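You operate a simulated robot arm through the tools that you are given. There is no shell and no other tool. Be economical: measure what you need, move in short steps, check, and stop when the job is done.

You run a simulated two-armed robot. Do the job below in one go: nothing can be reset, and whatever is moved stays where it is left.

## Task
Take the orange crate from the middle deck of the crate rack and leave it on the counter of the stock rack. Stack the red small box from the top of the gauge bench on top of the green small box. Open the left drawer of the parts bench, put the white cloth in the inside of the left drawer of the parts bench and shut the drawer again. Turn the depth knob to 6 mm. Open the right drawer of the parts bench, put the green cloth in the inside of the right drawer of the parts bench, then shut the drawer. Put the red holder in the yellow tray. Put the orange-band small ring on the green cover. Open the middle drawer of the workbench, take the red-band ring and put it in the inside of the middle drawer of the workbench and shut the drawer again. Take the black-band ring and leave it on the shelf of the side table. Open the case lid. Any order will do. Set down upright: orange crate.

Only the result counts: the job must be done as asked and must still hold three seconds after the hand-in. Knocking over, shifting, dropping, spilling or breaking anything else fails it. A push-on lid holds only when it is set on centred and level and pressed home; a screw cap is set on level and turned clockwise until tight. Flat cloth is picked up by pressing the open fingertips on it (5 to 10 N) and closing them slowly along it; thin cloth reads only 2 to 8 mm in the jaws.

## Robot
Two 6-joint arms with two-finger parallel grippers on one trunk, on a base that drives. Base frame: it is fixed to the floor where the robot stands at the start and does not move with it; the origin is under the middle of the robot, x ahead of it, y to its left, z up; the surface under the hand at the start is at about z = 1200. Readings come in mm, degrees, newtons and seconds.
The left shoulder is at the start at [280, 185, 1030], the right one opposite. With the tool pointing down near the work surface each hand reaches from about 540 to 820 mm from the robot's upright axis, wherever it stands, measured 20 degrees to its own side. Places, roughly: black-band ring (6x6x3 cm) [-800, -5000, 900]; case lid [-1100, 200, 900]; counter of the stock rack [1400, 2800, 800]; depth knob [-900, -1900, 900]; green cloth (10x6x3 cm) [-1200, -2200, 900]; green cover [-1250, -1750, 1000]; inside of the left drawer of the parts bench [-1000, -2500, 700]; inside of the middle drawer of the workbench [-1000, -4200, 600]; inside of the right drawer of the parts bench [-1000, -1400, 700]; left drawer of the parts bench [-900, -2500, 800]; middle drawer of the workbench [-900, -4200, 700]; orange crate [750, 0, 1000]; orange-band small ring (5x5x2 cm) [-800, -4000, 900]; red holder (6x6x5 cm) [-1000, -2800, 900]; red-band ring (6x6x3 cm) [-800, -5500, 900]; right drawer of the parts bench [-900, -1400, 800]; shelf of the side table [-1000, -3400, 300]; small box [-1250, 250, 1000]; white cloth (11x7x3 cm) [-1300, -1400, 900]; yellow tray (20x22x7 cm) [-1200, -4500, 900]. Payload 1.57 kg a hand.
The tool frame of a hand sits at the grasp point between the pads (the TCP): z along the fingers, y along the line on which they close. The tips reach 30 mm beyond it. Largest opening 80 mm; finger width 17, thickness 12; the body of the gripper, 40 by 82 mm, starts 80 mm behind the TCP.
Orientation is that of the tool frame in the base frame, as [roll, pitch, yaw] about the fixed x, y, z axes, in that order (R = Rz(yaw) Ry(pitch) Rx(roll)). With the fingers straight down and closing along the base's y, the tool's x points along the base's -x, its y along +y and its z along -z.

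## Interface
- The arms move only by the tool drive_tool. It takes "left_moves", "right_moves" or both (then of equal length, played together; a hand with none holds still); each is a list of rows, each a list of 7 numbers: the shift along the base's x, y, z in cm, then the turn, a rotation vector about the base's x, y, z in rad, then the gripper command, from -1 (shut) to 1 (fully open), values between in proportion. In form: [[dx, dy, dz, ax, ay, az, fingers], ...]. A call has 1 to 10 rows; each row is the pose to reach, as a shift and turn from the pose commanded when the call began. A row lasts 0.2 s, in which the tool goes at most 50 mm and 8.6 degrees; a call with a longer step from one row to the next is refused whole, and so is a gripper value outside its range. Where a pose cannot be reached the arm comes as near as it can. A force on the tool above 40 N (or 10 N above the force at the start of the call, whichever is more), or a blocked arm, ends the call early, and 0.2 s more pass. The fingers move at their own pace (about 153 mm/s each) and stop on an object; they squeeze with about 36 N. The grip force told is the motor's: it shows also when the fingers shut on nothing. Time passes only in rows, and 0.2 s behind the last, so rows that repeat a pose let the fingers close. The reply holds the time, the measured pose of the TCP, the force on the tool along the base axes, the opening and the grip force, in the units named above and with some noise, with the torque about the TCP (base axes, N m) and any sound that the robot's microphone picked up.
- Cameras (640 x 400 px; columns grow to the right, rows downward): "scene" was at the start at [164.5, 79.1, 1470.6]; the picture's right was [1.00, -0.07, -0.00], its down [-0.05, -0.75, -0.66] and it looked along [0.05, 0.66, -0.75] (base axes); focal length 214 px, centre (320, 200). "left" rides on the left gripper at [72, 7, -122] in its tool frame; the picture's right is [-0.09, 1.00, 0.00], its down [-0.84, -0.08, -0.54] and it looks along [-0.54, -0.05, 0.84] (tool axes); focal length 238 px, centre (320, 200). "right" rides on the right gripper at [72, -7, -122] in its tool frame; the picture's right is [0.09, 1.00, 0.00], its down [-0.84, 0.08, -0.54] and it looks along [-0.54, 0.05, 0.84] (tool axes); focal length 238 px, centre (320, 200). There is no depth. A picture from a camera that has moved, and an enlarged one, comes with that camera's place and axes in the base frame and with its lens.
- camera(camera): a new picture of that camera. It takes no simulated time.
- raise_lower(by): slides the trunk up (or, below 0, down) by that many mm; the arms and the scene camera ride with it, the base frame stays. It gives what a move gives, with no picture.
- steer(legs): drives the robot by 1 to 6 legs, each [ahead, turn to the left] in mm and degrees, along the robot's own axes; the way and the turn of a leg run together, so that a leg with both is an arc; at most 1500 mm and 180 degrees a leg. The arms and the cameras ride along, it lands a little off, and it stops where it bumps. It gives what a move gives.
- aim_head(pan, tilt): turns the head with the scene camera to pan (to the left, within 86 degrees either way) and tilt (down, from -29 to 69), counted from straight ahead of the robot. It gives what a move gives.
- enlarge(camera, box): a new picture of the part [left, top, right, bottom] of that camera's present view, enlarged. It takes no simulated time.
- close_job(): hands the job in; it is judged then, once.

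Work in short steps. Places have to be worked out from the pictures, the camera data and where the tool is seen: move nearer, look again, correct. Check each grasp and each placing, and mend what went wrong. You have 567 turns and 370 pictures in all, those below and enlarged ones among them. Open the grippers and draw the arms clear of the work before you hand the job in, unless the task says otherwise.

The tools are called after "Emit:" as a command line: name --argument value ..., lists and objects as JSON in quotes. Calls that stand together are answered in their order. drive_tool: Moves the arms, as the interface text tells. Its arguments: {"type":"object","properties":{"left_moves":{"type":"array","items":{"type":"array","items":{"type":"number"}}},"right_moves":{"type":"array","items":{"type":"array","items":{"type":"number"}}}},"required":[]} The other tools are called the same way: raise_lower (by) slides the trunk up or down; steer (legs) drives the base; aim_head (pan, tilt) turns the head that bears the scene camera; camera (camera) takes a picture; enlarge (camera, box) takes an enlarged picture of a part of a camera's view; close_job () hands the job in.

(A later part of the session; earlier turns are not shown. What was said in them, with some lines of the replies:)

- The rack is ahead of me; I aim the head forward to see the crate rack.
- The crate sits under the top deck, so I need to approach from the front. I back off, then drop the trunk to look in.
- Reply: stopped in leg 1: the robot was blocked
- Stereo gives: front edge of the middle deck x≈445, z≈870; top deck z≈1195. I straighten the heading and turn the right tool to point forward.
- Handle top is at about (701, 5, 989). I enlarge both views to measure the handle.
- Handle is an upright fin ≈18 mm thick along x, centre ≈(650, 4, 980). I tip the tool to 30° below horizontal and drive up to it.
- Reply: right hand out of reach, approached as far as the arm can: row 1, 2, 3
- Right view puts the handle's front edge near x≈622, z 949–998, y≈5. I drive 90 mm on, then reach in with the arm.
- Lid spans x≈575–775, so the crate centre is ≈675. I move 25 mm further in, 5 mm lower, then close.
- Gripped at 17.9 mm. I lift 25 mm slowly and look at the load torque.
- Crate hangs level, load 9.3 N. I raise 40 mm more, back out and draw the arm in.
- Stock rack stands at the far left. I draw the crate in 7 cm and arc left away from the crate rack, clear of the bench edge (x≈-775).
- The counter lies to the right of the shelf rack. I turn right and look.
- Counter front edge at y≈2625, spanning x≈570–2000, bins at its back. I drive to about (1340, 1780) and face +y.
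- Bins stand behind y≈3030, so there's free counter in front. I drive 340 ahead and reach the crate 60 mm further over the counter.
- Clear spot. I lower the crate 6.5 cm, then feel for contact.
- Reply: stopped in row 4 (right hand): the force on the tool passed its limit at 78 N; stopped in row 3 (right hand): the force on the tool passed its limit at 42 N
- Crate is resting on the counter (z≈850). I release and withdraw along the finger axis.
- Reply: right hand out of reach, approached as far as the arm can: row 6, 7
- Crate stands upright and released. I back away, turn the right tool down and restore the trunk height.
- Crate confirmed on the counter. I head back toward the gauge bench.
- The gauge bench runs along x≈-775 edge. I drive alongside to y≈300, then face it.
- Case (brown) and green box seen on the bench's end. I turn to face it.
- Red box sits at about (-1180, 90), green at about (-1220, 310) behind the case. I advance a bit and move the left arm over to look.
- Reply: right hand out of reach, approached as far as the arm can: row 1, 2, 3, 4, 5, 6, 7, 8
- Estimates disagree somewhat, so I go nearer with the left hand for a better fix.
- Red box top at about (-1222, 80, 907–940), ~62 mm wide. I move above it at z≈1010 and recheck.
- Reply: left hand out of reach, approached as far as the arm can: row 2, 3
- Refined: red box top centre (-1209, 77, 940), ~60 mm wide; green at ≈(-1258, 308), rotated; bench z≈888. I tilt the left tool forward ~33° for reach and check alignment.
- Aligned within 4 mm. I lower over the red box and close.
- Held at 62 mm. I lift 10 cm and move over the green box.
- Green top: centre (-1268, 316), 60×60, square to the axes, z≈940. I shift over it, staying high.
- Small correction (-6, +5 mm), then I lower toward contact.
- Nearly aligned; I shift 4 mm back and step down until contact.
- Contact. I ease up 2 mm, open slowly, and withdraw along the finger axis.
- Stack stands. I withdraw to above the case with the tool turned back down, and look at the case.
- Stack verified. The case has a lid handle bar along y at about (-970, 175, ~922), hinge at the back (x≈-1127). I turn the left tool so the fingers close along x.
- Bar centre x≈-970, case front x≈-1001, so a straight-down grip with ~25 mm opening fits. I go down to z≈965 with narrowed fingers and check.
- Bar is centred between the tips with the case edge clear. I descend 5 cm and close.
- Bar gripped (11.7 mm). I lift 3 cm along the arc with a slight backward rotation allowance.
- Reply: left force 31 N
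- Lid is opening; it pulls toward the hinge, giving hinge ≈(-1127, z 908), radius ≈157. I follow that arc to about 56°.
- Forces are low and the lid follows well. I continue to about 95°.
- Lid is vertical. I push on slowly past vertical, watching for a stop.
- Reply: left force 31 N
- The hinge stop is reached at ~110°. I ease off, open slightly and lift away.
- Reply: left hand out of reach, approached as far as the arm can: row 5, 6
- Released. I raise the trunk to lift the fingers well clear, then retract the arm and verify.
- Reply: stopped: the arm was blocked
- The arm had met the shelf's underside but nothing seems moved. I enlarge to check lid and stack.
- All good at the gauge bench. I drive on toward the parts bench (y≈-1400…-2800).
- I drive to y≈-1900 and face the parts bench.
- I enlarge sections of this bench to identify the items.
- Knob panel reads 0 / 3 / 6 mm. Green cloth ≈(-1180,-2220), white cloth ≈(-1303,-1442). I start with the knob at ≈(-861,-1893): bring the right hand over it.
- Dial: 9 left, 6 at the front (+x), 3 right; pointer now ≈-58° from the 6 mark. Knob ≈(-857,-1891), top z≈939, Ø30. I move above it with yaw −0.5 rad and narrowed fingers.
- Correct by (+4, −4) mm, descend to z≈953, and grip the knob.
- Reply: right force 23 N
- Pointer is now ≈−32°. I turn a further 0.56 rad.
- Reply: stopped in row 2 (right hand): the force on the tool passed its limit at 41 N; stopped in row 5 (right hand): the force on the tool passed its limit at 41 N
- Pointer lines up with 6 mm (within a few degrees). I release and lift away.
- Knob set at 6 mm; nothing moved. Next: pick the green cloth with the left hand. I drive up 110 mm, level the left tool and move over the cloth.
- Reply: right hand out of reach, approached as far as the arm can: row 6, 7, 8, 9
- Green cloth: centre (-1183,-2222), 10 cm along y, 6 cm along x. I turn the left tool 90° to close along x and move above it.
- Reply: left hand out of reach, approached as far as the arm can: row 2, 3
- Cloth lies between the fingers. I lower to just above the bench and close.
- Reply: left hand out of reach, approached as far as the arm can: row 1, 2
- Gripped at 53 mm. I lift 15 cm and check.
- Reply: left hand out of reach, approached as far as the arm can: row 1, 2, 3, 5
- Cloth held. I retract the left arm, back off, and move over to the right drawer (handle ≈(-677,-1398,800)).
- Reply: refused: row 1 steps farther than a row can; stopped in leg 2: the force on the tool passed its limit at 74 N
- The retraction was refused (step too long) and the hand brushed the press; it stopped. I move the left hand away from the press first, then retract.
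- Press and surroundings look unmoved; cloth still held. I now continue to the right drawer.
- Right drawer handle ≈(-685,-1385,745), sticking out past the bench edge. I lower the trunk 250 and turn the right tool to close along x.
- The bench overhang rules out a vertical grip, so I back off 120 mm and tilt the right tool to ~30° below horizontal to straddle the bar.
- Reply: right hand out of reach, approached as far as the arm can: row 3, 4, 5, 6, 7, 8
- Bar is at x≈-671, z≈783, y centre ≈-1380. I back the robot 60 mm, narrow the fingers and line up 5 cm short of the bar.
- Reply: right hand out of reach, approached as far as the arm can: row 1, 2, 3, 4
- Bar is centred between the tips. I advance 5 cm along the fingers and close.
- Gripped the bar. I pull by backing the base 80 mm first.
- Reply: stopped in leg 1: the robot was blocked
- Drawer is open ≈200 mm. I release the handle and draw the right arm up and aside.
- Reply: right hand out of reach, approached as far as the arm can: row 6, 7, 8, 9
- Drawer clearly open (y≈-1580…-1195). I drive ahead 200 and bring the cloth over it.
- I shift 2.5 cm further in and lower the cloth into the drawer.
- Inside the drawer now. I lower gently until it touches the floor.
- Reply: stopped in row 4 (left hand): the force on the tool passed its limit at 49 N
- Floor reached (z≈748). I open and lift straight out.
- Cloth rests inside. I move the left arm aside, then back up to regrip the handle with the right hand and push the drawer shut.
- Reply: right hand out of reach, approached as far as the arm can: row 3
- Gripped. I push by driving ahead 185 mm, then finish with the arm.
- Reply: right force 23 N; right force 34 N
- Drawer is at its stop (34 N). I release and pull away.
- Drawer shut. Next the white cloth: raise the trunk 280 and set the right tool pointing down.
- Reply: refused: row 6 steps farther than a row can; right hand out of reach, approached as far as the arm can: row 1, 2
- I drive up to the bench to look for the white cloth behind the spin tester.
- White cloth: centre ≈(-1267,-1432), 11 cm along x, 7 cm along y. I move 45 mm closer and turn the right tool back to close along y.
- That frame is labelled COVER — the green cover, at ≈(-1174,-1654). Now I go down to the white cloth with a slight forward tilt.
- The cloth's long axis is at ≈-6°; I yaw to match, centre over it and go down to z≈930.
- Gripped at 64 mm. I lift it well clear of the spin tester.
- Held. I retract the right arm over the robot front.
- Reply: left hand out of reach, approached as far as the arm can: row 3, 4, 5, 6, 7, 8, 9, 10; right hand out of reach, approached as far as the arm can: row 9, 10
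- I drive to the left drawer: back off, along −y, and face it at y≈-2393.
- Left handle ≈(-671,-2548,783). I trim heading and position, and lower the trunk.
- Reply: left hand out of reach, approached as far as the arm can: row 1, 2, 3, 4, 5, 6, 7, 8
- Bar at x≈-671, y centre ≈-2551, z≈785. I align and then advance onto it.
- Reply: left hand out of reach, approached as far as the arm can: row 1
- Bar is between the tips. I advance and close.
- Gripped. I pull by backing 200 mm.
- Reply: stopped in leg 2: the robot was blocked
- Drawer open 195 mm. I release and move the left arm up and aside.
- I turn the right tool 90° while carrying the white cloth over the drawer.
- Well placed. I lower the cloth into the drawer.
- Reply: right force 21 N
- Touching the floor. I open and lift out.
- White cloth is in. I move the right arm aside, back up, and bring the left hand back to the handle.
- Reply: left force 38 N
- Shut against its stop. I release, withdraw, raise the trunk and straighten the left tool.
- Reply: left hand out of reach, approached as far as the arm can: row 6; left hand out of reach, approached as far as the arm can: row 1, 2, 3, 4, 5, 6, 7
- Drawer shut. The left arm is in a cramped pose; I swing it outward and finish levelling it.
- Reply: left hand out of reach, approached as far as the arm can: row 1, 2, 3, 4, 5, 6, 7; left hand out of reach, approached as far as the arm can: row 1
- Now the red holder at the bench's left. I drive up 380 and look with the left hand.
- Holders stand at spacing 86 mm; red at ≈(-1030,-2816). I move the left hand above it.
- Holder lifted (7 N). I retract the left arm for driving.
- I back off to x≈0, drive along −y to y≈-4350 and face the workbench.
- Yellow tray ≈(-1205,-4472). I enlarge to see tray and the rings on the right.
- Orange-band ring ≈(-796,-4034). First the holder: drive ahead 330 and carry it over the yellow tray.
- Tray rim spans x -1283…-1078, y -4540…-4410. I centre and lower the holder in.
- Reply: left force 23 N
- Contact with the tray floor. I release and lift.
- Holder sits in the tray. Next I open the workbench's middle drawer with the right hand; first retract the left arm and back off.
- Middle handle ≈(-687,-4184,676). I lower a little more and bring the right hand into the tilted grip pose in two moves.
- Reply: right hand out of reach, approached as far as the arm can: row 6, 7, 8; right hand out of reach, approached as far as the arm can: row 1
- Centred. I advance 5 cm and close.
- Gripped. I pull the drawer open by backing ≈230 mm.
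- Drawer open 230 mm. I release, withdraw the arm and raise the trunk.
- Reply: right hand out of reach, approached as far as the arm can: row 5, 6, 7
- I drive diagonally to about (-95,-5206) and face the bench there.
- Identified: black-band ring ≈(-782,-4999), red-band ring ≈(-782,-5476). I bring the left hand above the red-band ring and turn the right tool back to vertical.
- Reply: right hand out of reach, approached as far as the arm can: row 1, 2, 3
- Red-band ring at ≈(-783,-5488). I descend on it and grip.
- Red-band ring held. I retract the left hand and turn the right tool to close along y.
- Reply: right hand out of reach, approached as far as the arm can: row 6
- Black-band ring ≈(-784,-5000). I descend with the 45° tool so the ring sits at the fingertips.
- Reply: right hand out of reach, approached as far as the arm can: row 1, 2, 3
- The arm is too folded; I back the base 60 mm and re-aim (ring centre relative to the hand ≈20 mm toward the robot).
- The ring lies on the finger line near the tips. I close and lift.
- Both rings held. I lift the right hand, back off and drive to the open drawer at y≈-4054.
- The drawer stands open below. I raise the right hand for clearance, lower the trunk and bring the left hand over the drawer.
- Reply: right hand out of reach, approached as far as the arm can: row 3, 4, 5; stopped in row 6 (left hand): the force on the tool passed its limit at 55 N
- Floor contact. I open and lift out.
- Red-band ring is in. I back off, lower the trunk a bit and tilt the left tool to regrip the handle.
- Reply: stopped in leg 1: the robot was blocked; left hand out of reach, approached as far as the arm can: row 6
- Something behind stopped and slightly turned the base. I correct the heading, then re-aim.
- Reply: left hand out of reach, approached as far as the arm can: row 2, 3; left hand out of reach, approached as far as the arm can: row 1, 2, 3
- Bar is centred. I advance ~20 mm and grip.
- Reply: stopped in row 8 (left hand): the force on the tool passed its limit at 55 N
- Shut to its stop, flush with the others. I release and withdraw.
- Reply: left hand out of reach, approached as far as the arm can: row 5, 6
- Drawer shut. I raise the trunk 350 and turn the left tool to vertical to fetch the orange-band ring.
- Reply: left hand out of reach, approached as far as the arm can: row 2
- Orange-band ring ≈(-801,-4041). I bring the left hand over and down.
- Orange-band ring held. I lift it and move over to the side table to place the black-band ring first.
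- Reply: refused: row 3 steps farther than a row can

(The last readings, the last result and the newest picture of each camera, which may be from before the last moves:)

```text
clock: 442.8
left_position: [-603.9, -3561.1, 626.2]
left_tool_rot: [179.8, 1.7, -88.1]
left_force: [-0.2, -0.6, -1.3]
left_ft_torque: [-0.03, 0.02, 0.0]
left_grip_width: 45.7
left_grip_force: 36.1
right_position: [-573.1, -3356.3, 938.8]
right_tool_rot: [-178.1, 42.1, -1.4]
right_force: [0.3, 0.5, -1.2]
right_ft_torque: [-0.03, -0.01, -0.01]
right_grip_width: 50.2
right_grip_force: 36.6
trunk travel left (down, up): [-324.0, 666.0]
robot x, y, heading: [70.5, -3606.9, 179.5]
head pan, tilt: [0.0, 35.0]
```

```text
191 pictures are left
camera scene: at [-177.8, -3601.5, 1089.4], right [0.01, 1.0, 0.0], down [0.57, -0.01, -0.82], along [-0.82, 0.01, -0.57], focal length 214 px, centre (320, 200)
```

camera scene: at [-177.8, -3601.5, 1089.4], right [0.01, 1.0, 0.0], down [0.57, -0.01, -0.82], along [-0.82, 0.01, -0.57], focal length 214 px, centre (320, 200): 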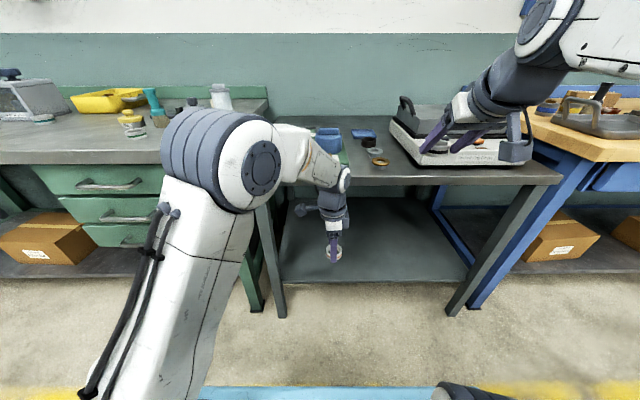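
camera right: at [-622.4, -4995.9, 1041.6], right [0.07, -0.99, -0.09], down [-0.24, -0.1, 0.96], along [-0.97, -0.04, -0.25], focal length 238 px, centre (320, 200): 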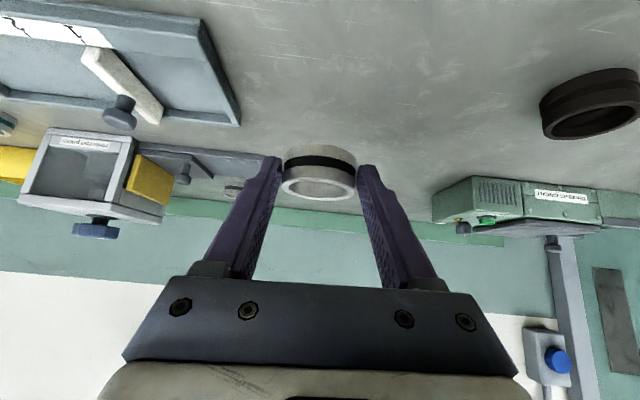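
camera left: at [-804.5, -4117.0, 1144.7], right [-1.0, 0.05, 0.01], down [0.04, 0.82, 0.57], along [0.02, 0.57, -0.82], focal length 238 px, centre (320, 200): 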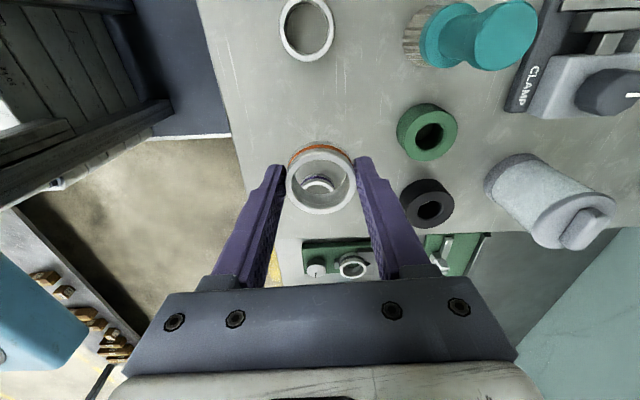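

Side-table shelf front edge ≈x -735, z ≈270–300; table top z≈765. I lower the trunk 310 and look with the right camera.

Emit:
raise_lower --by -310

Emit:
camera --camera "right"

Emit:
camera --camera "scene"

```text
clock: 445.9
left_position: [-604.4, -3561.8, 314.9]
left_tool_rot: [179.8, 1.9, -88.1]
left_force: [-0.3, -0.7, -0.8]
left_ft_torque: [0.01, 0.0, 0.01]
left_grip_width: 46.0
left_grip_force: 36.0
right_position: [-572.7, -3358.1, 629.5]
right_tool_rot: [-178.1, 42.1, -1.4]
right_force: [0.2, -0.5, -1.3]
right_ft_torque: [0.0, -0.06, 0.01]
right_grip_width: 50.3
right_grip_force: 36.6
trunk travel left (down, up): [-14.0, 976.0]
robot x, y, heading: [70.5, -3603.1, 179.0]
head pan, tilt: [0.0, 35.0]
```

```text
190 pictures are left
camera right: at [-439.7, -3357.7, 672.3], right [0.02, -1.0, -0.09], down [-0.26, -0.09, 0.96], along [-0.96, 0.0, -0.26], focal length 238 px, centre (320, 200)
```

right: 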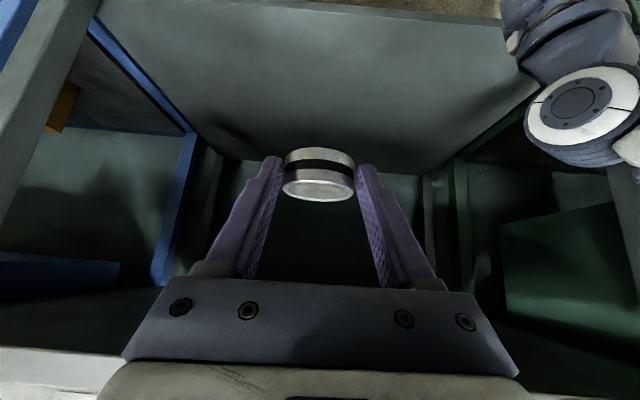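

```text
189 pictures are left
camera scene: at [-177.7, -3601.5, 779.4], right [0.01, 1.0, 0.0], down [0.57, -0.01, -0.82], along [-0.82, 0.01, -0.57], focal length 214 px, centre (320, 200)
```

scene: 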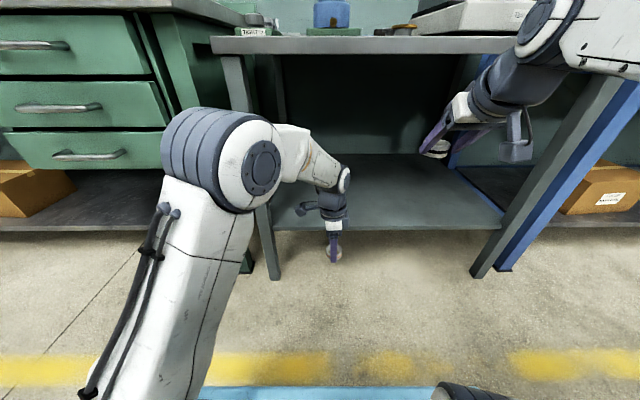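

Shelf: front x≈-727, z≈280. I move the ring down and in under the table top.

Emit:
drive_tool --right_moves '[[-2, 0, -4, 0, 0, 0, -1], [-4, 0, -8, 0, 0, 0, -1], [-6, -0.5, -12, 0, 0, 0, -1], [-9, -1, -15.5, 0, 0, 0, -1], [-12.5, -1.5, -18, 0, 0, 0, -1], [-16.5, -2, -20, 0, 0, 0, -1], [-20.5, -2, -22, 0, 0, 0, -1], [-24.5, -2, -24, 0, 0, 0, -1]]'

Emit:
camera --camera "right"

Emit:
camera --camera "scene"

```text
clock: 447.7
left_position: [-602.0, -3561.5, 314.9]
left_tool_rot: [179.8, 1.8, -88.1]
left_force: [0.0, -0.2, -0.8]
left_ft_torque: [0.02, 0.0, 0.0]
left_grip_width: 45.8
left_grip_force: 36.3
right_position: [-819.4, -3377.1, 389.1]
right_tool_rot: [-178.1, 42.1, -1.3]
right_force: [0.0, -0.5, -1.4]
right_ft_torque: [0.05, -0.06, -0.01]
right_grip_width: 49.3
right_grip_force: 35.6
trunk travel left (down, up): [-14.0, 976.0]
robot x, y, heading: [75.3, -3603.6, 179.1]
head pan, tilt: [0.0, 35.0]
```

```text
188 pictures are left
camera right: at [-685.4, -3377.2, 431.8], right [0.02, -1.0, -0.09], down [-0.26, -0.09, 0.96], along [-0.96, 0.0, -0.26], focal length 238 px, centre (320, 200)
```

right: 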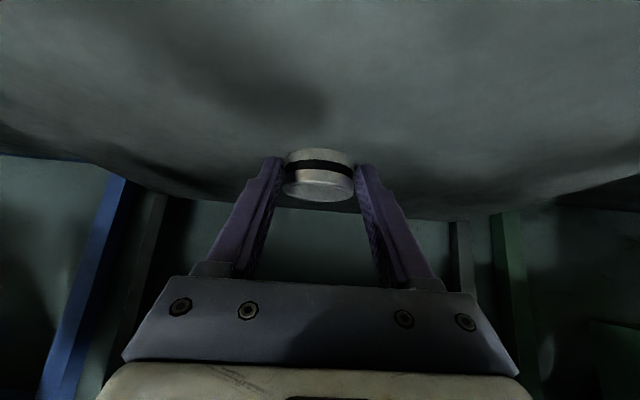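

```text
187 pictures are left
camera scene: at [-177.6, -3601.5, 779.4], right [0.01, 1.0, 0.0], down [0.57, -0.01, -0.82], along [-0.82, 0.01, -0.57], focal length 214 px, centre (320, 200)
```

scene: 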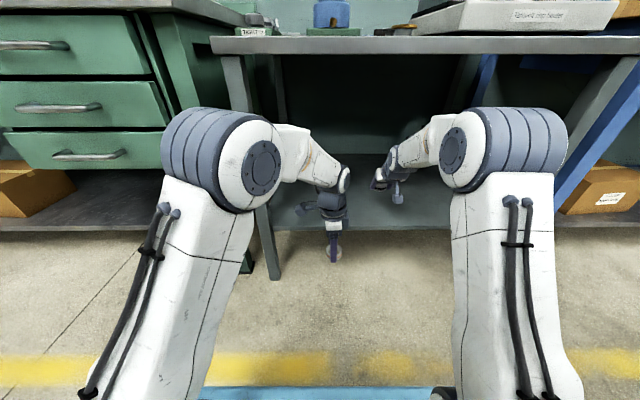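

Over the shelf. I lower in small steps to contact.

Emit:
drive_tool --right_moves '[[0, 0, -2, 0, 0, 0, -1], [0, 0, -4, 0, 0, 0, -1], [0, 0, -5.5, 0, 0, 0, -1], [0, 0, -6.5, 0, 0, 0, -1], [0, 0, -7.3, 0, 0, 0, -1], [0, 0, -8, 0, 0, 0, -1], [0, 0, -8.7, 0, 0, 0, -1]]'

Emit:
camera --camera "right"

```text
clock: 449.3
left_position: [-603.2, -3561.8, 317.2]
left_tool_rot: [179.8, 1.7, -88.1]
left_force: [-0.4, -0.2, -0.7]
left_ft_torque: [0.04, -0.03, 0.01]
left_grip_width: 46.0
left_grip_force: 35.9
right_position: [-821.3, -3377.6, 308.5]
right_tool_rot: [-178.1, 42.9, -1.3]
right_force: [10.4, 0.0, 27.3]
right_ft_torque: [-0.06, 0.65, 0.0]
right_grip_width: 49.3
right_grip_force: 36.2
trunk travel left (down, up): [-14.0, 976.0]
robot x, y, heading: [69.5, -3605.9, 179.2]
head pan, tilt: [0.0, 35.0]
```

```text
186 pictures are left
camera right: at [-686.3, -3377.5, 349.9], right [0.02, -1.0, -0.09], down [-0.25, -0.09, 0.96], along [-0.97, 0.0, -0.25], focal length 238 px, centre (320, 200)
```

right: 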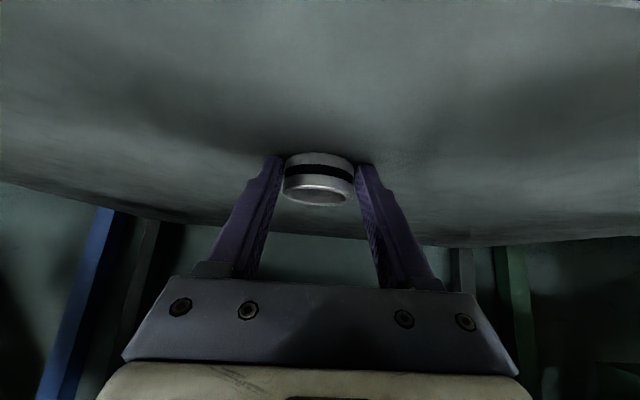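

Resting on the shelf. I release and withdraw.

Emit:
drive_tool --right_moves '[[0, 0, 0.4, 0, 0, 0, -0.2], [0, 0, 0.4, 0, 0, 0, 0.7], [0, 0, 0.4, 0, 0, 0, 1], [1.5, 0, 2.2, 0, 0, 0, 1], [4, 0, 5, 0, 0, 0, 1], [7.5, 0, 8, 0, 0, 0, 1], [11.5, 0, 10.5, 0, 0, 0, 1], [15.5, 0, 13, 0, 0, 0, 1], [19.5, 0, 15.5, 0, 0, 0, 1], [23.5, 0, 18, 0, 0, 0, 1]]'

Emit:
camera --camera "right"

```text
clock: 451.5
left_position: [-604.0, -3561.9, 313.8]
left_tool_rot: [179.8, 1.8, -88.1]
left_force: [0.7, 1.2, -0.6]
left_ft_torque: [0.03, -0.05, -0.01]
left_grip_width: 46.0
left_grip_force: 36.2
right_position: [-583.2, -3378.3, 481.4]
right_tool_rot: [-178.1, 42.0, -1.2]
right_force: [0.3, 0.1, 0.8]
right_ft_torque: [0.01, 0.0, -0.02]
right_grip_width: 79.8
right_grip_force: 0.1
trunk travel left (down, up): [-14.0, 976.0]
robot x, y, heading: [70.7, -3604.1, 178.9]
head pan, tilt: [0.0, 35.0]
```

```text
185 pictures are left
camera right: at [-448.9, -3378.5, 524.5], right [0.02, -1.0, -0.09], down [-0.26, -0.09, 0.96], along [-0.96, 0.0, -0.26], focal length 238 px, centre (320, 200)
```

right: 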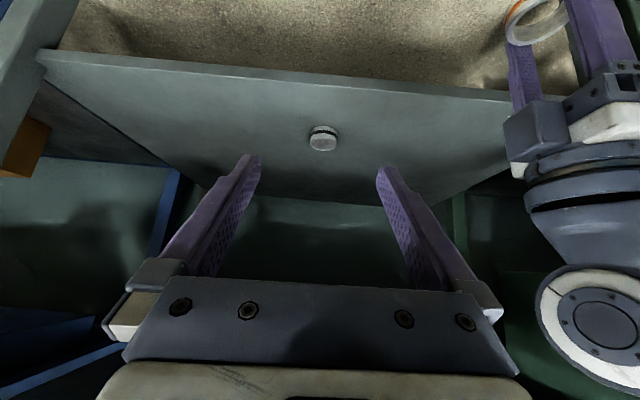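

Ring lies flat on the shelf. I back off, raise the trunk and drive to the green cover.

Emit:
steer --legs '[[-60, 0]]'

Emit:
raise_lower --by 740

Emit:
drive_tool --left_moves '[[2, -2, 3, 0, 0, 0, -1], [4, -4, 6, 0, 0, 0, -1], [6, -6, 9, 0, 0, 0, -1], [8, -8, 12, 0, 0, 0, -1], [9, -10, 15, 0, 0, 0, -1]]'

Emit:
steer --legs '[[0, -89], [1050, 0], [1030, 0], [0, 90]]'

Emit:
camera --camera "scene"

```text
clock: 452.4
left_position: [-543.0, -3562.3, 315.5]
left_tool_rot: [179.8, 1.8, -88.1]
left_force: [-0.3, 0.1, -1.8]
left_ft_torque: [0.0, 0.0, -0.02]
left_grip_width: 45.7
left_grip_force: 36.2
right_position: [-522.2, -3379.2, 482.2]
right_tool_rot: [-178.1, 42.1, -1.3]
right_force: [0.1, -0.4, 0.0]
right_ft_torque: [-0.01, 0.04, -0.01]
right_grip_width: 80.1
right_grip_force: 0.1
trunk travel left (down, up): [-14.0, 976.0]
robot x, y, heading: [129.8, -3607.8, 179.3]
head pan, tilt: [0.0, 35.0]
```

```text
refused: 740 is not a number from -400 to 400
```

```text
clock: 453.6
left_position: [-452.0, -3662.9, 464.2]
left_tool_rot: [179.8, 1.7, -88.0]
left_force: [1.1, 0.4, -0.7]
left_ft_torque: [0.03, 0.01, 0.02]
left_grip_width: 45.8
left_grip_force: 36.1
right_position: [-523.5, -3378.8, 482.4]
right_tool_rot: [-178.0, 41.9, -1.4]
right_force: [0.4, -0.4, 0.6]
right_ft_torque: [0.02, 0.01, 0.02]
right_grip_width: 80.2
right_grip_force: 0.0
trunk travel left (down, up): [-14.0, 976.0]
robot x, y, heading: [132.4, -3610.3, 179.3]
head pan, tilt: [0.0, 35.0]
```

```text
clock: 471.6
left_position: [-480.0, -1581.8, 465.4]
left_tool_rot: [179.8, 1.8, -87.3]
left_force: [-0.7, -0.7, -0.4]
left_ft_torque: [-0.01, 0.03, -0.04]
left_grip_width: 45.9
left_grip_force: 36.4
right_position: [-553.5, -1298.5, 482.3]
right_tool_rot: [-178.1, 42.1, -0.6]
right_force: [0.4, 0.9, -0.1]
right_ft_torque: [-0.01, -0.02, 0.02]
right_grip_width: 80.2
right_grip_force: 0.1
trunk travel left (down, up): [-14.0, 976.0]
robot x, y, heading: [104.2, -1519.1, -180.0]
head pan, tilt: [0.0, 35.0]
```

```text
184 pictures are left
camera scene: at [-144.6, -1517.5, 779.3], right [0.0, 1.0, 0.0], down [0.57, 0.0, -0.82], along [-0.82, 0.0, -0.57], focal length 214 px, centre (320, 200)
```

scene: 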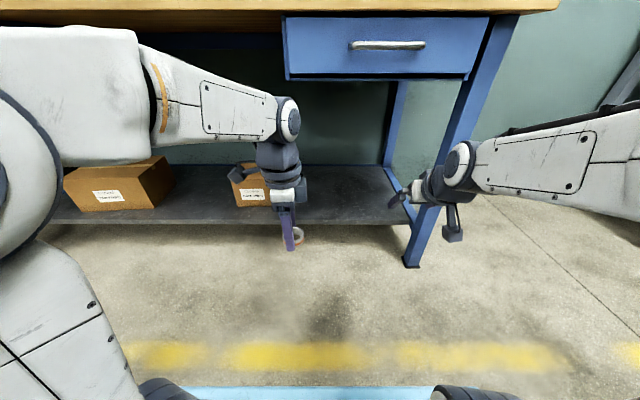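

No bump on the way. I raise the trunk in two steps and look at the bench.

Emit:
raise_lower --by 400

Emit:
raise_lower --by 330

Emit:
camera --camera "scene"

```text
clock: 475.4
left_position: [-481.0, -1581.0, 864.3]
left_tool_rot: [179.7, 1.8, -87.3]
left_force: [-0.9, -0.1, -0.7]
left_ft_torque: [0.01, -0.01, -0.03]
left_grip_width: 46.1
left_grip_force: 36.4
right_position: [-552.5, -1299.9, 881.7]
right_tool_rot: [-178.1, 42.1, -0.6]
right_force: [0.3, 0.2, -0.4]
right_ft_torque: [0.0, -0.02, -0.03]
right_grip_width: 79.8
right_grip_force: 0.1
trunk travel left (down, up): [-414.0, 576.0]
robot x, y, heading: [106.6, -1520.6, -179.8]
head pan, tilt: [0.0, 35.0]
```

```text
clock: 478.7
left_position: [-480.0, -1581.8, 1195.0]
left_tool_rot: [179.8, 1.8, -87.3]
left_force: [0.8, -0.7, -0.6]
left_ft_torque: [0.0, 0.0, 0.01]
left_grip_width: 45.8
left_grip_force: 35.9
right_position: [-554.5, -1300.0, 1210.4]
right_tool_rot: [-178.2, 42.1, -0.6]
right_force: [-0.5, -0.5, 0.4]
right_ft_torque: [0.0, 0.03, -0.01]
right_grip_width: 79.9
right_grip_force: 0.1
trunk travel left (down, up): [-744.0, 246.0]
robot x, y, heading: [106.5, -1519.3, -179.8]
head pan, tilt: [0.0, 35.0]
```

```text
183 pictures are left
camera scene: at [-144.7, -1517.5, 1509.3], right [0.0, 1.0, 0.0], down [0.57, 0.0, -0.82], along [-0.82, 0.0, -0.57], focal length 214 px, centre (320, 200)
```

scene: 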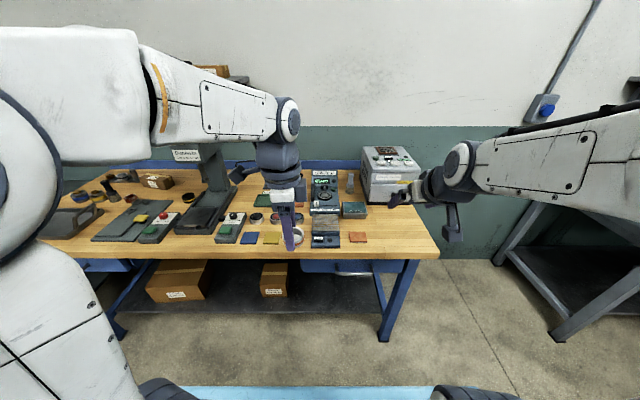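

Emit:
drive_tool --right_moves '[[3, 0, 3, 0, 0, 0, 1], [6, 0, 6, 0, 0, 0, 1], [8, 0, 9, 0, 0, 0, 1]]'

Emit:
steer --legs '[[425, 0]]'

Emit:
camera --camera "left"

```text
clock: 479.5
left_position: [-480.4, -1582.1, 1195.6]
left_tool_rot: [179.8, 1.8, -87.3]
left_force: [0.0, 1.0, -0.8]
left_ft_torque: [0.01, 0.01, 0.0]
left_grip_width: 45.7
left_grip_force: 36.3
right_position: [-549.1, -1285.4, 1301.9]
right_tool_rot: [-178.1, 41.9, -0.6]
right_force: [-0.4, -0.4, 1.4]
right_ft_torque: [0.04, 0.03, -0.03]
right_grip_width: 80.1
right_grip_force: 0.0
right hand out of reach, approached as far as the arm can: row 1, 2, 3
trunk travel left (down, up): [-744.0, 246.0]
robot x, y, heading: [110.2, -1518.5, -179.9]
head pan, tilt: [0.0, 35.0]
```

```text
clock: 482.1
left_position: [-902.2, -1582.9, 1195.4]
left_tool_rot: [179.8, 1.8, -87.3]
left_force: [0.4, -0.3, -0.8]
left_ft_torque: [-0.03, -0.03, 0.01]
left_grip_width: 45.8
left_grip_force: 36.5
right_position: [-972.9, -1286.6, 1302.0]
right_tool_rot: [-178.2, 42.0, -0.7]
right_force: [1.0, 0.1, -0.8]
right_ft_torque: [-0.01, -0.02, 0.0]
right_grip_width: 79.8
right_grip_force: 0.2
trunk travel left (down, up): [-744.0, 246.0]
robot x, y, heading: [-316.8, -1521.3, -180.0]
head pan, tilt: [0.0, 35.0]
```

```text
182 pictures are left
camera left: at [-904.3, -1658.8, 1314.0], right [-1.0, 0.04, 0.01], down [0.04, 0.82, 0.57], along [0.02, 0.57, -0.82], focal length 238 px, centre (320, 200)
```

left: 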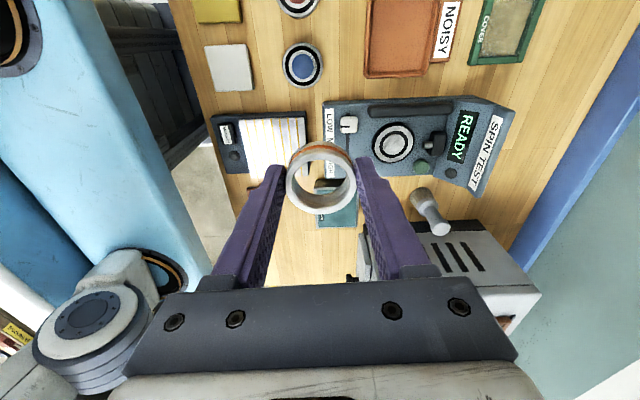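

Cover at ≈(-1173,-1660). I carry the ring above it.

Emit:
drive_tool --left_moves '[[-4, -1.2, 0, 0, 0, 0, -1], [-8, -2.4, 0, 0, 0, 0, -1], [-12, -3.6, -1, 0, 0, 0, -1], [-16, -4.8, -3, 0, 0, 0, -1], [-20, -6, -5, 0, 0, 0, -1], [-23, -7, -8, 0, 0, 0, -1], [-25, -7.8, -12, 0, 0, 0, -1]]'

Emit:
camera --camera "left"

```text
clock: 483.7
left_position: [-1154.2, -1660.5, 1074.3]
left_tool_rot: [179.7, 1.8, -87.3]
left_force: [-0.5, 0.0, -1.9]
left_ft_torque: [-0.01, 0.01, -0.02]
left_grip_width: 45.7
left_grip_force: 35.9
right_position: [-972.6, -1286.6, 1301.6]
right_tool_rot: [-178.1, 42.0, -0.5]
right_force: [-0.2, -0.6, 0.7]
right_ft_torque: [-0.02, -0.02, 0.04]
right_grip_width: 79.9
right_grip_force: 0.1
trunk travel left (down, up): [-744.0, 246.0]
robot x, y, heading: [-314.4, -1517.5, -179.8]
head pan, tilt: [0.0, 35.0]
```

```text
181 pictures are left
camera left: at [-1155.5, -1737.2, 1194.0], right [-1.0, 0.04, 0.01], down [0.04, 0.82, 0.57], along [0.02, 0.57, -0.82], focal length 238 px, centre (320, 200)
```

left: 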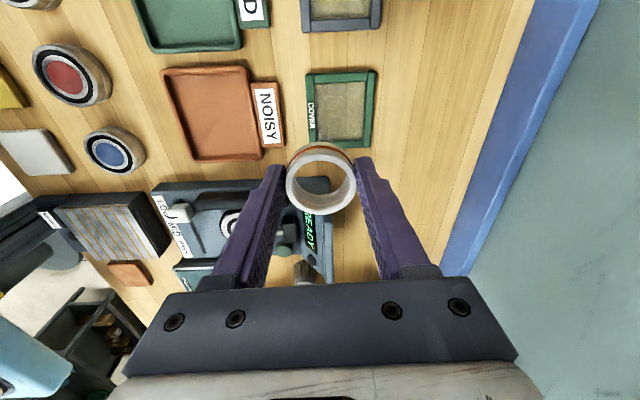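

Emit:
drive_tool --left_moves '[[-1.4, -0.1, -4, 0, 0, 0, -1], [-2.7, -0.3, -8, 0, 0, 0, -1], [-2.7, -0.3, -12, 0, 0, 0, -1]]'

Emit:
camera --camera "left"

```text
clock: 484.5
left_position: [-1179.9, -1663.6, 954.1]
left_tool_rot: [179.8, 1.9, -87.2]
left_force: [-0.7, -0.8, -1.1]
left_ft_torque: [-0.02, 0.01, 0.02]
left_grip_width: 45.9
left_grip_force: 36.4
right_position: [-972.2, -1287.0, 1301.1]
right_tool_rot: [-178.2, 42.0, -0.6]
right_force: [0.2, 0.3, -0.7]
right_ft_torque: [-0.01, -0.02, 0.03]
right_grip_width: 80.0
right_grip_force: 0.0
trunk travel left (down, up): [-744.0, 246.0]
robot x, y, heading: [-318.0, -1519.4, -179.8]
head pan, tilt: [0.0, 35.0]
```

```text
180 pictures are left
camera left: at [-1182.5, -1741.1, 1073.1], right [-1.0, 0.04, 0.01], down [0.04, 0.82, 0.57], along [0.02, 0.57, -0.82], focal length 238 px, centre (320, 200)
```

left: 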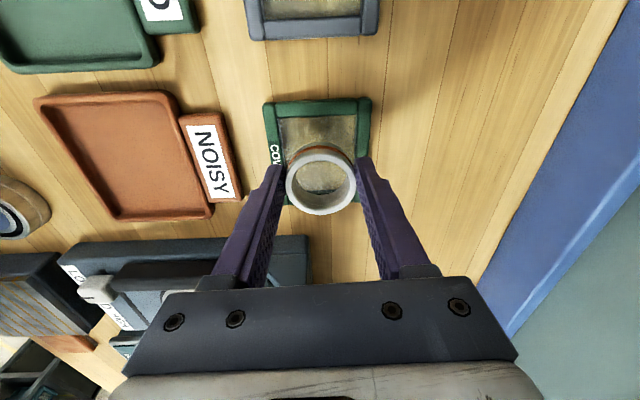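

Centred over the cover. I lower to contact.

Emit:
drive_tool --left_moves '[[0, 0, -1.5, 0, 0, 0, -1], [0, 0, -2.5, 0, 0, 0, -1], [0, 0, -3.1, 0, 0, 0, -1], [0, 0, -3.6, 0, 0, 0, -1], [0, 0, -4, 0, 0, 0, -1]]'

Emit:
camera --camera "left"

```text
clock: 485.7
left_position: [-1180.3, -1664.4, 921.6]
left_tool_rot: [179.1, 1.7, -87.3]
left_force: [0.6, 0.1, 11.6]
left_ft_torque: [-0.02, -0.33, -0.05]
left_grip_width: 45.9
left_grip_force: 35.8
right_position: [-970.9, -1287.8, 1301.0]
right_tool_rot: [-178.2, 42.0, -0.7]
right_force: [-0.1, 0.2, 0.1]
right_ft_torque: [0.01, 0.02, 0.03]
right_grip_width: 79.9
right_grip_force: 0.0
trunk travel left (down, up): [-744.0, 246.0]
robot x, y, heading: [-319.0, -1521.9, -179.7]
head pan, tilt: [0.0, 35.0]
stopped in row 5 (left hand): the force on the tool passed its limit at 43 N (the readings are from after the stop); the commanded pose is now the measured one
```

```text
179 pictures are left
camera left: at [-1182.7, -1740.6, 1041.4], right [-1.0, 0.04, 0.02], down [0.05, 0.82, 0.57], along [0.01, 0.57, -0.82], focal length 238 px, centre (320, 200)
```

left: 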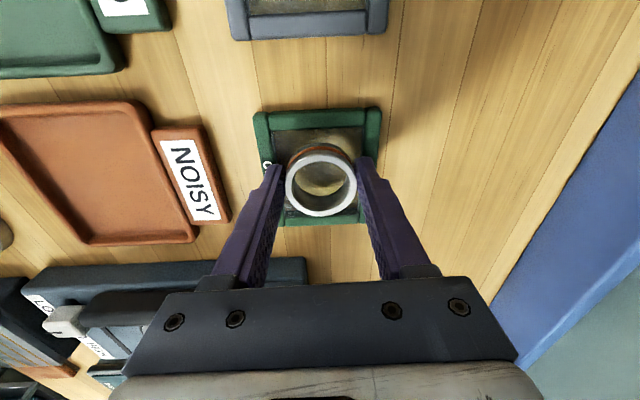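

I ease up 3 mm, open slightly and lift away.

Emit:
drive_tool --left_moves '[[0, 0, 0.2, 0, 0, 0, -1], [0, 0, 0.2, 0, 0, 0, 0.35], [0, 0, 0.2, 0, 0, 0, 0.4], [0, 0, 2, 0, 0, 0, 0.4], [0, 0, 5, 0, 0, 0, 0.4], [0, 0, 9, 0, 0, 0, 0.4], [1, 0, 13, 0, 0, 0, 0.4], [3, 0, 17, 0, 0, 0, 0.4]]'

Emit:
camera --camera "left"

```text
clock: 487.5
left_position: [-1149.4, -1663.7, 1091.6]
left_tool_rot: [179.5, 1.8, -87.2]
left_force: [0.6, -0.1, -0.3]
left_ft_torque: [-0.03, 0.0, 0.01]
left_grip_width: 56.0
left_grip_force: 0.1
right_position: [-971.8, -1286.7, 1302.2]
right_tool_rot: [-178.1, 42.0, -0.6]
right_force: [0.7, -0.3, -0.5]
right_ft_torque: [-0.05, 0.03, -0.01]
right_grip_width: 80.2
right_grip_force: 0.1
trunk travel left (down, up): [-744.0, 246.0]
robot x, y, heading: [-319.2, -1518.7, -179.7]
head pan, tilt: [0.0, 35.0]
```

```text
178 pictures are left
camera left: at [-1152.6, -1740.1, 1209.5], right [-1.0, 0.04, 0.01], down [0.04, 0.82, 0.57], along [0.01, 0.57, -0.82], focal length 238 px, centre (320, 200)
```

left: 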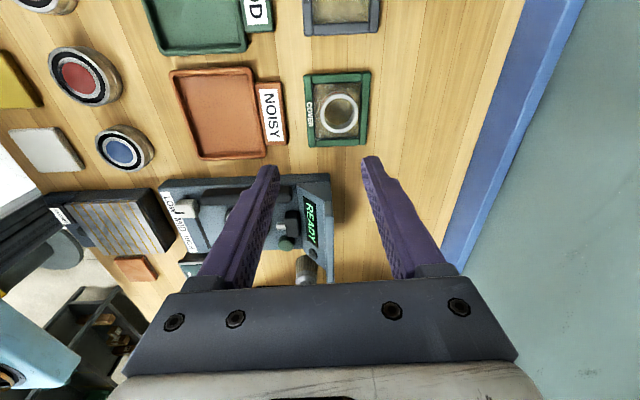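

Ring rests on the cover. I draw the arms back and check knob, press and this bench once more.

Emit:
drive_tool --left_moves '[[4, 0, 2, 0, 0, 0, 1], [8, 0, 4, 0, 0, 0, 1], [12, 0, 6, 0, 0, 0, 1], [16, 0, 8, 0, 0, 0, 1], [20, -1, 10, 0, 0, 0, 1], [24, -2, 12, 0, 0, 0, 1], [28, -4, 13, 0, 0, 0, 1], [32, -6, 13, 0, 0, 0, 1]]'

Emit:
steer --legs '[[-300, 0]]'

Emit:
aim_head --pan 15 --tilt 35

Emit:
camera --camera "scene"

Emit:
aim_head --pan -70 --tilt 15

Emit:
camera --camera "scene"

```text
clock: 489.3
left_position: [-831.7, -1724.8, 1220.4]
left_tool_rot: [179.5, 1.8, -87.3]
left_force: [0.2, -0.2, -0.4]
left_ft_torque: [-0.01, 0.0, 0.02]
left_grip_width: 80.1
left_grip_force: 0.0
right_position: [-972.4, -1288.4, 1301.2]
right_tool_rot: [-178.2, 42.0, -0.6]
right_force: [0.2, 0.5, 0.2]
right_ft_torque: [-0.01, -0.01, 0.03]
right_grip_width: 79.8
right_grip_force: 0.0
trunk travel left (down, up): [-744.0, 246.0]
robot x, y, heading: [-316.9, -1518.9, -180.0]
head pan, tilt: [0.0, 35.0]
```

```text
clock: 491.4
left_position: [-528.6, -1722.3, 1220.4]
left_tool_rot: [179.5, 1.8, -87.3]
left_force: [1.0, 0.0, -0.2]
left_ft_torque: [-0.01, 0.01, 0.01]
left_grip_width: 80.2
left_grip_force: 0.1
right_position: [-667.2, -1285.5, 1300.8]
right_tool_rot: [-178.1, 42.0, -0.7]
right_force: [0.0, -0.6, -0.3]
right_ft_torque: [0.01, -0.01, 0.01]
right_grip_width: 80.3
right_grip_force: 0.0
trunk travel left (down, up): [-744.0, 246.0]
robot x, y, heading: [-13.7, -1519.1, 180.0]
head pan, tilt: [0.0, 35.0]
```

```text
clock: 492.1
left_position: [-527.6, -1722.9, 1220.4]
left_tool_rot: [179.6, 1.8, -87.5]
left_force: [0.1, -0.2, 0.2]
left_ft_torque: [-0.01, 0.01, -0.02]
left_grip_width: 80.0
left_grip_force: 0.0
right_position: [-667.3, -1284.9, 1301.5]
right_tool_rot: [-178.0, 42.0, -0.8]
right_force: [0.1, 0.3, -0.9]
right_ft_torque: [0.01, -0.01, 0.03]
right_grip_width: 79.9
right_grip_force: 0.1
trunk travel left (down, up): [-744.0, 246.0]
robot x, y, heading: [-17.2, -1525.1, 180.3]
head pan, tilt: [15.0, 35.0]
```

```text
177 pictures are left
camera scene: at [-259.4, -1540.2, 1509.3], right [-0.26, 0.97, 0.0], down [0.55, 0.15, -0.82], along [-0.79, -0.21, -0.57], focal length 214 px, centre (320, 200)
```

scene: 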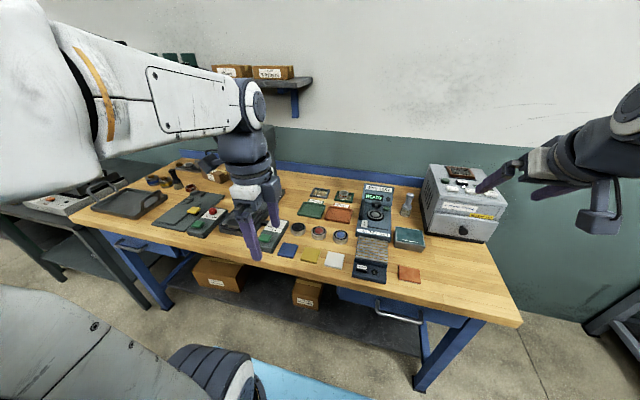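

```text
clock: 493.7
left_position: [-528.6, -1722.6, 1220.4]
left_tool_rot: [179.5, 1.8, -87.4]
left_force: [0.3, 0.3, 0.4]
left_ft_torque: [-0.01, -0.01, -0.01]
left_grip_width: 79.9
left_grip_force: 0.0
right_position: [-666.6, -1285.0, 1301.3]
right_tool_rot: [-178.1, 41.9, -0.7]
right_force: [-0.1, -0.1, 0.2]
right_ft_torque: [0.02, 0.01, -0.01]
right_grip_width: 79.9
right_grip_force: 0.2
trunk travel left (down, up): [-744.0, 246.0]
robot x, y, heading: [-11.7, -1517.2, 180.3]
head pan, tilt: [-70.0, 15.0]
```

```text
176 pictures are left
camera scene: at [-206.3, -1429.7, 1541.3], right [0.94, 0.34, 0.0], down [0.09, -0.24, -0.97], along [-0.33, 0.91, -0.26], focal length 214 px, centre (320, 200)
```

scene: 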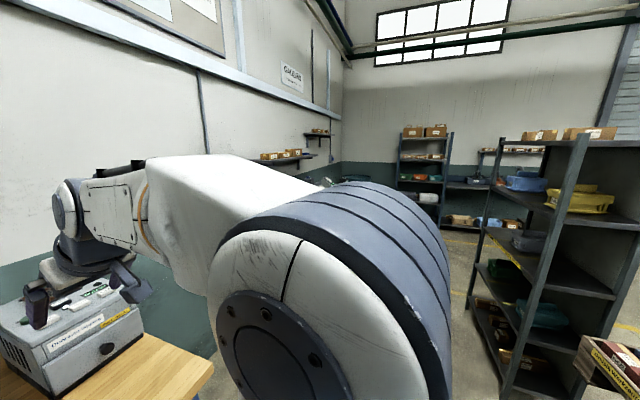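

All placements checked; grippers open and arms clear. I hand the job in.

Emit:
close_job

```text
The job is handed in.
```

I did all ten tasks and handed the job in. The crate, stack, lid, knob, cloths, holder and rings each looked right when I last saw them.

- **Not rechecked:** I didn't go back for a final look at the gauge bench (stack and lid).
- **Contacts on the way:**
  - The left hand brushed the press on the parts bench with about 74 N of force.
  - The left arm touched the underside of the gauge bench shelf.
  - The base was stopped a few times while backing up.
  - In the pictures the press and the shelf look unmoved. I didn't see what was behind the base.
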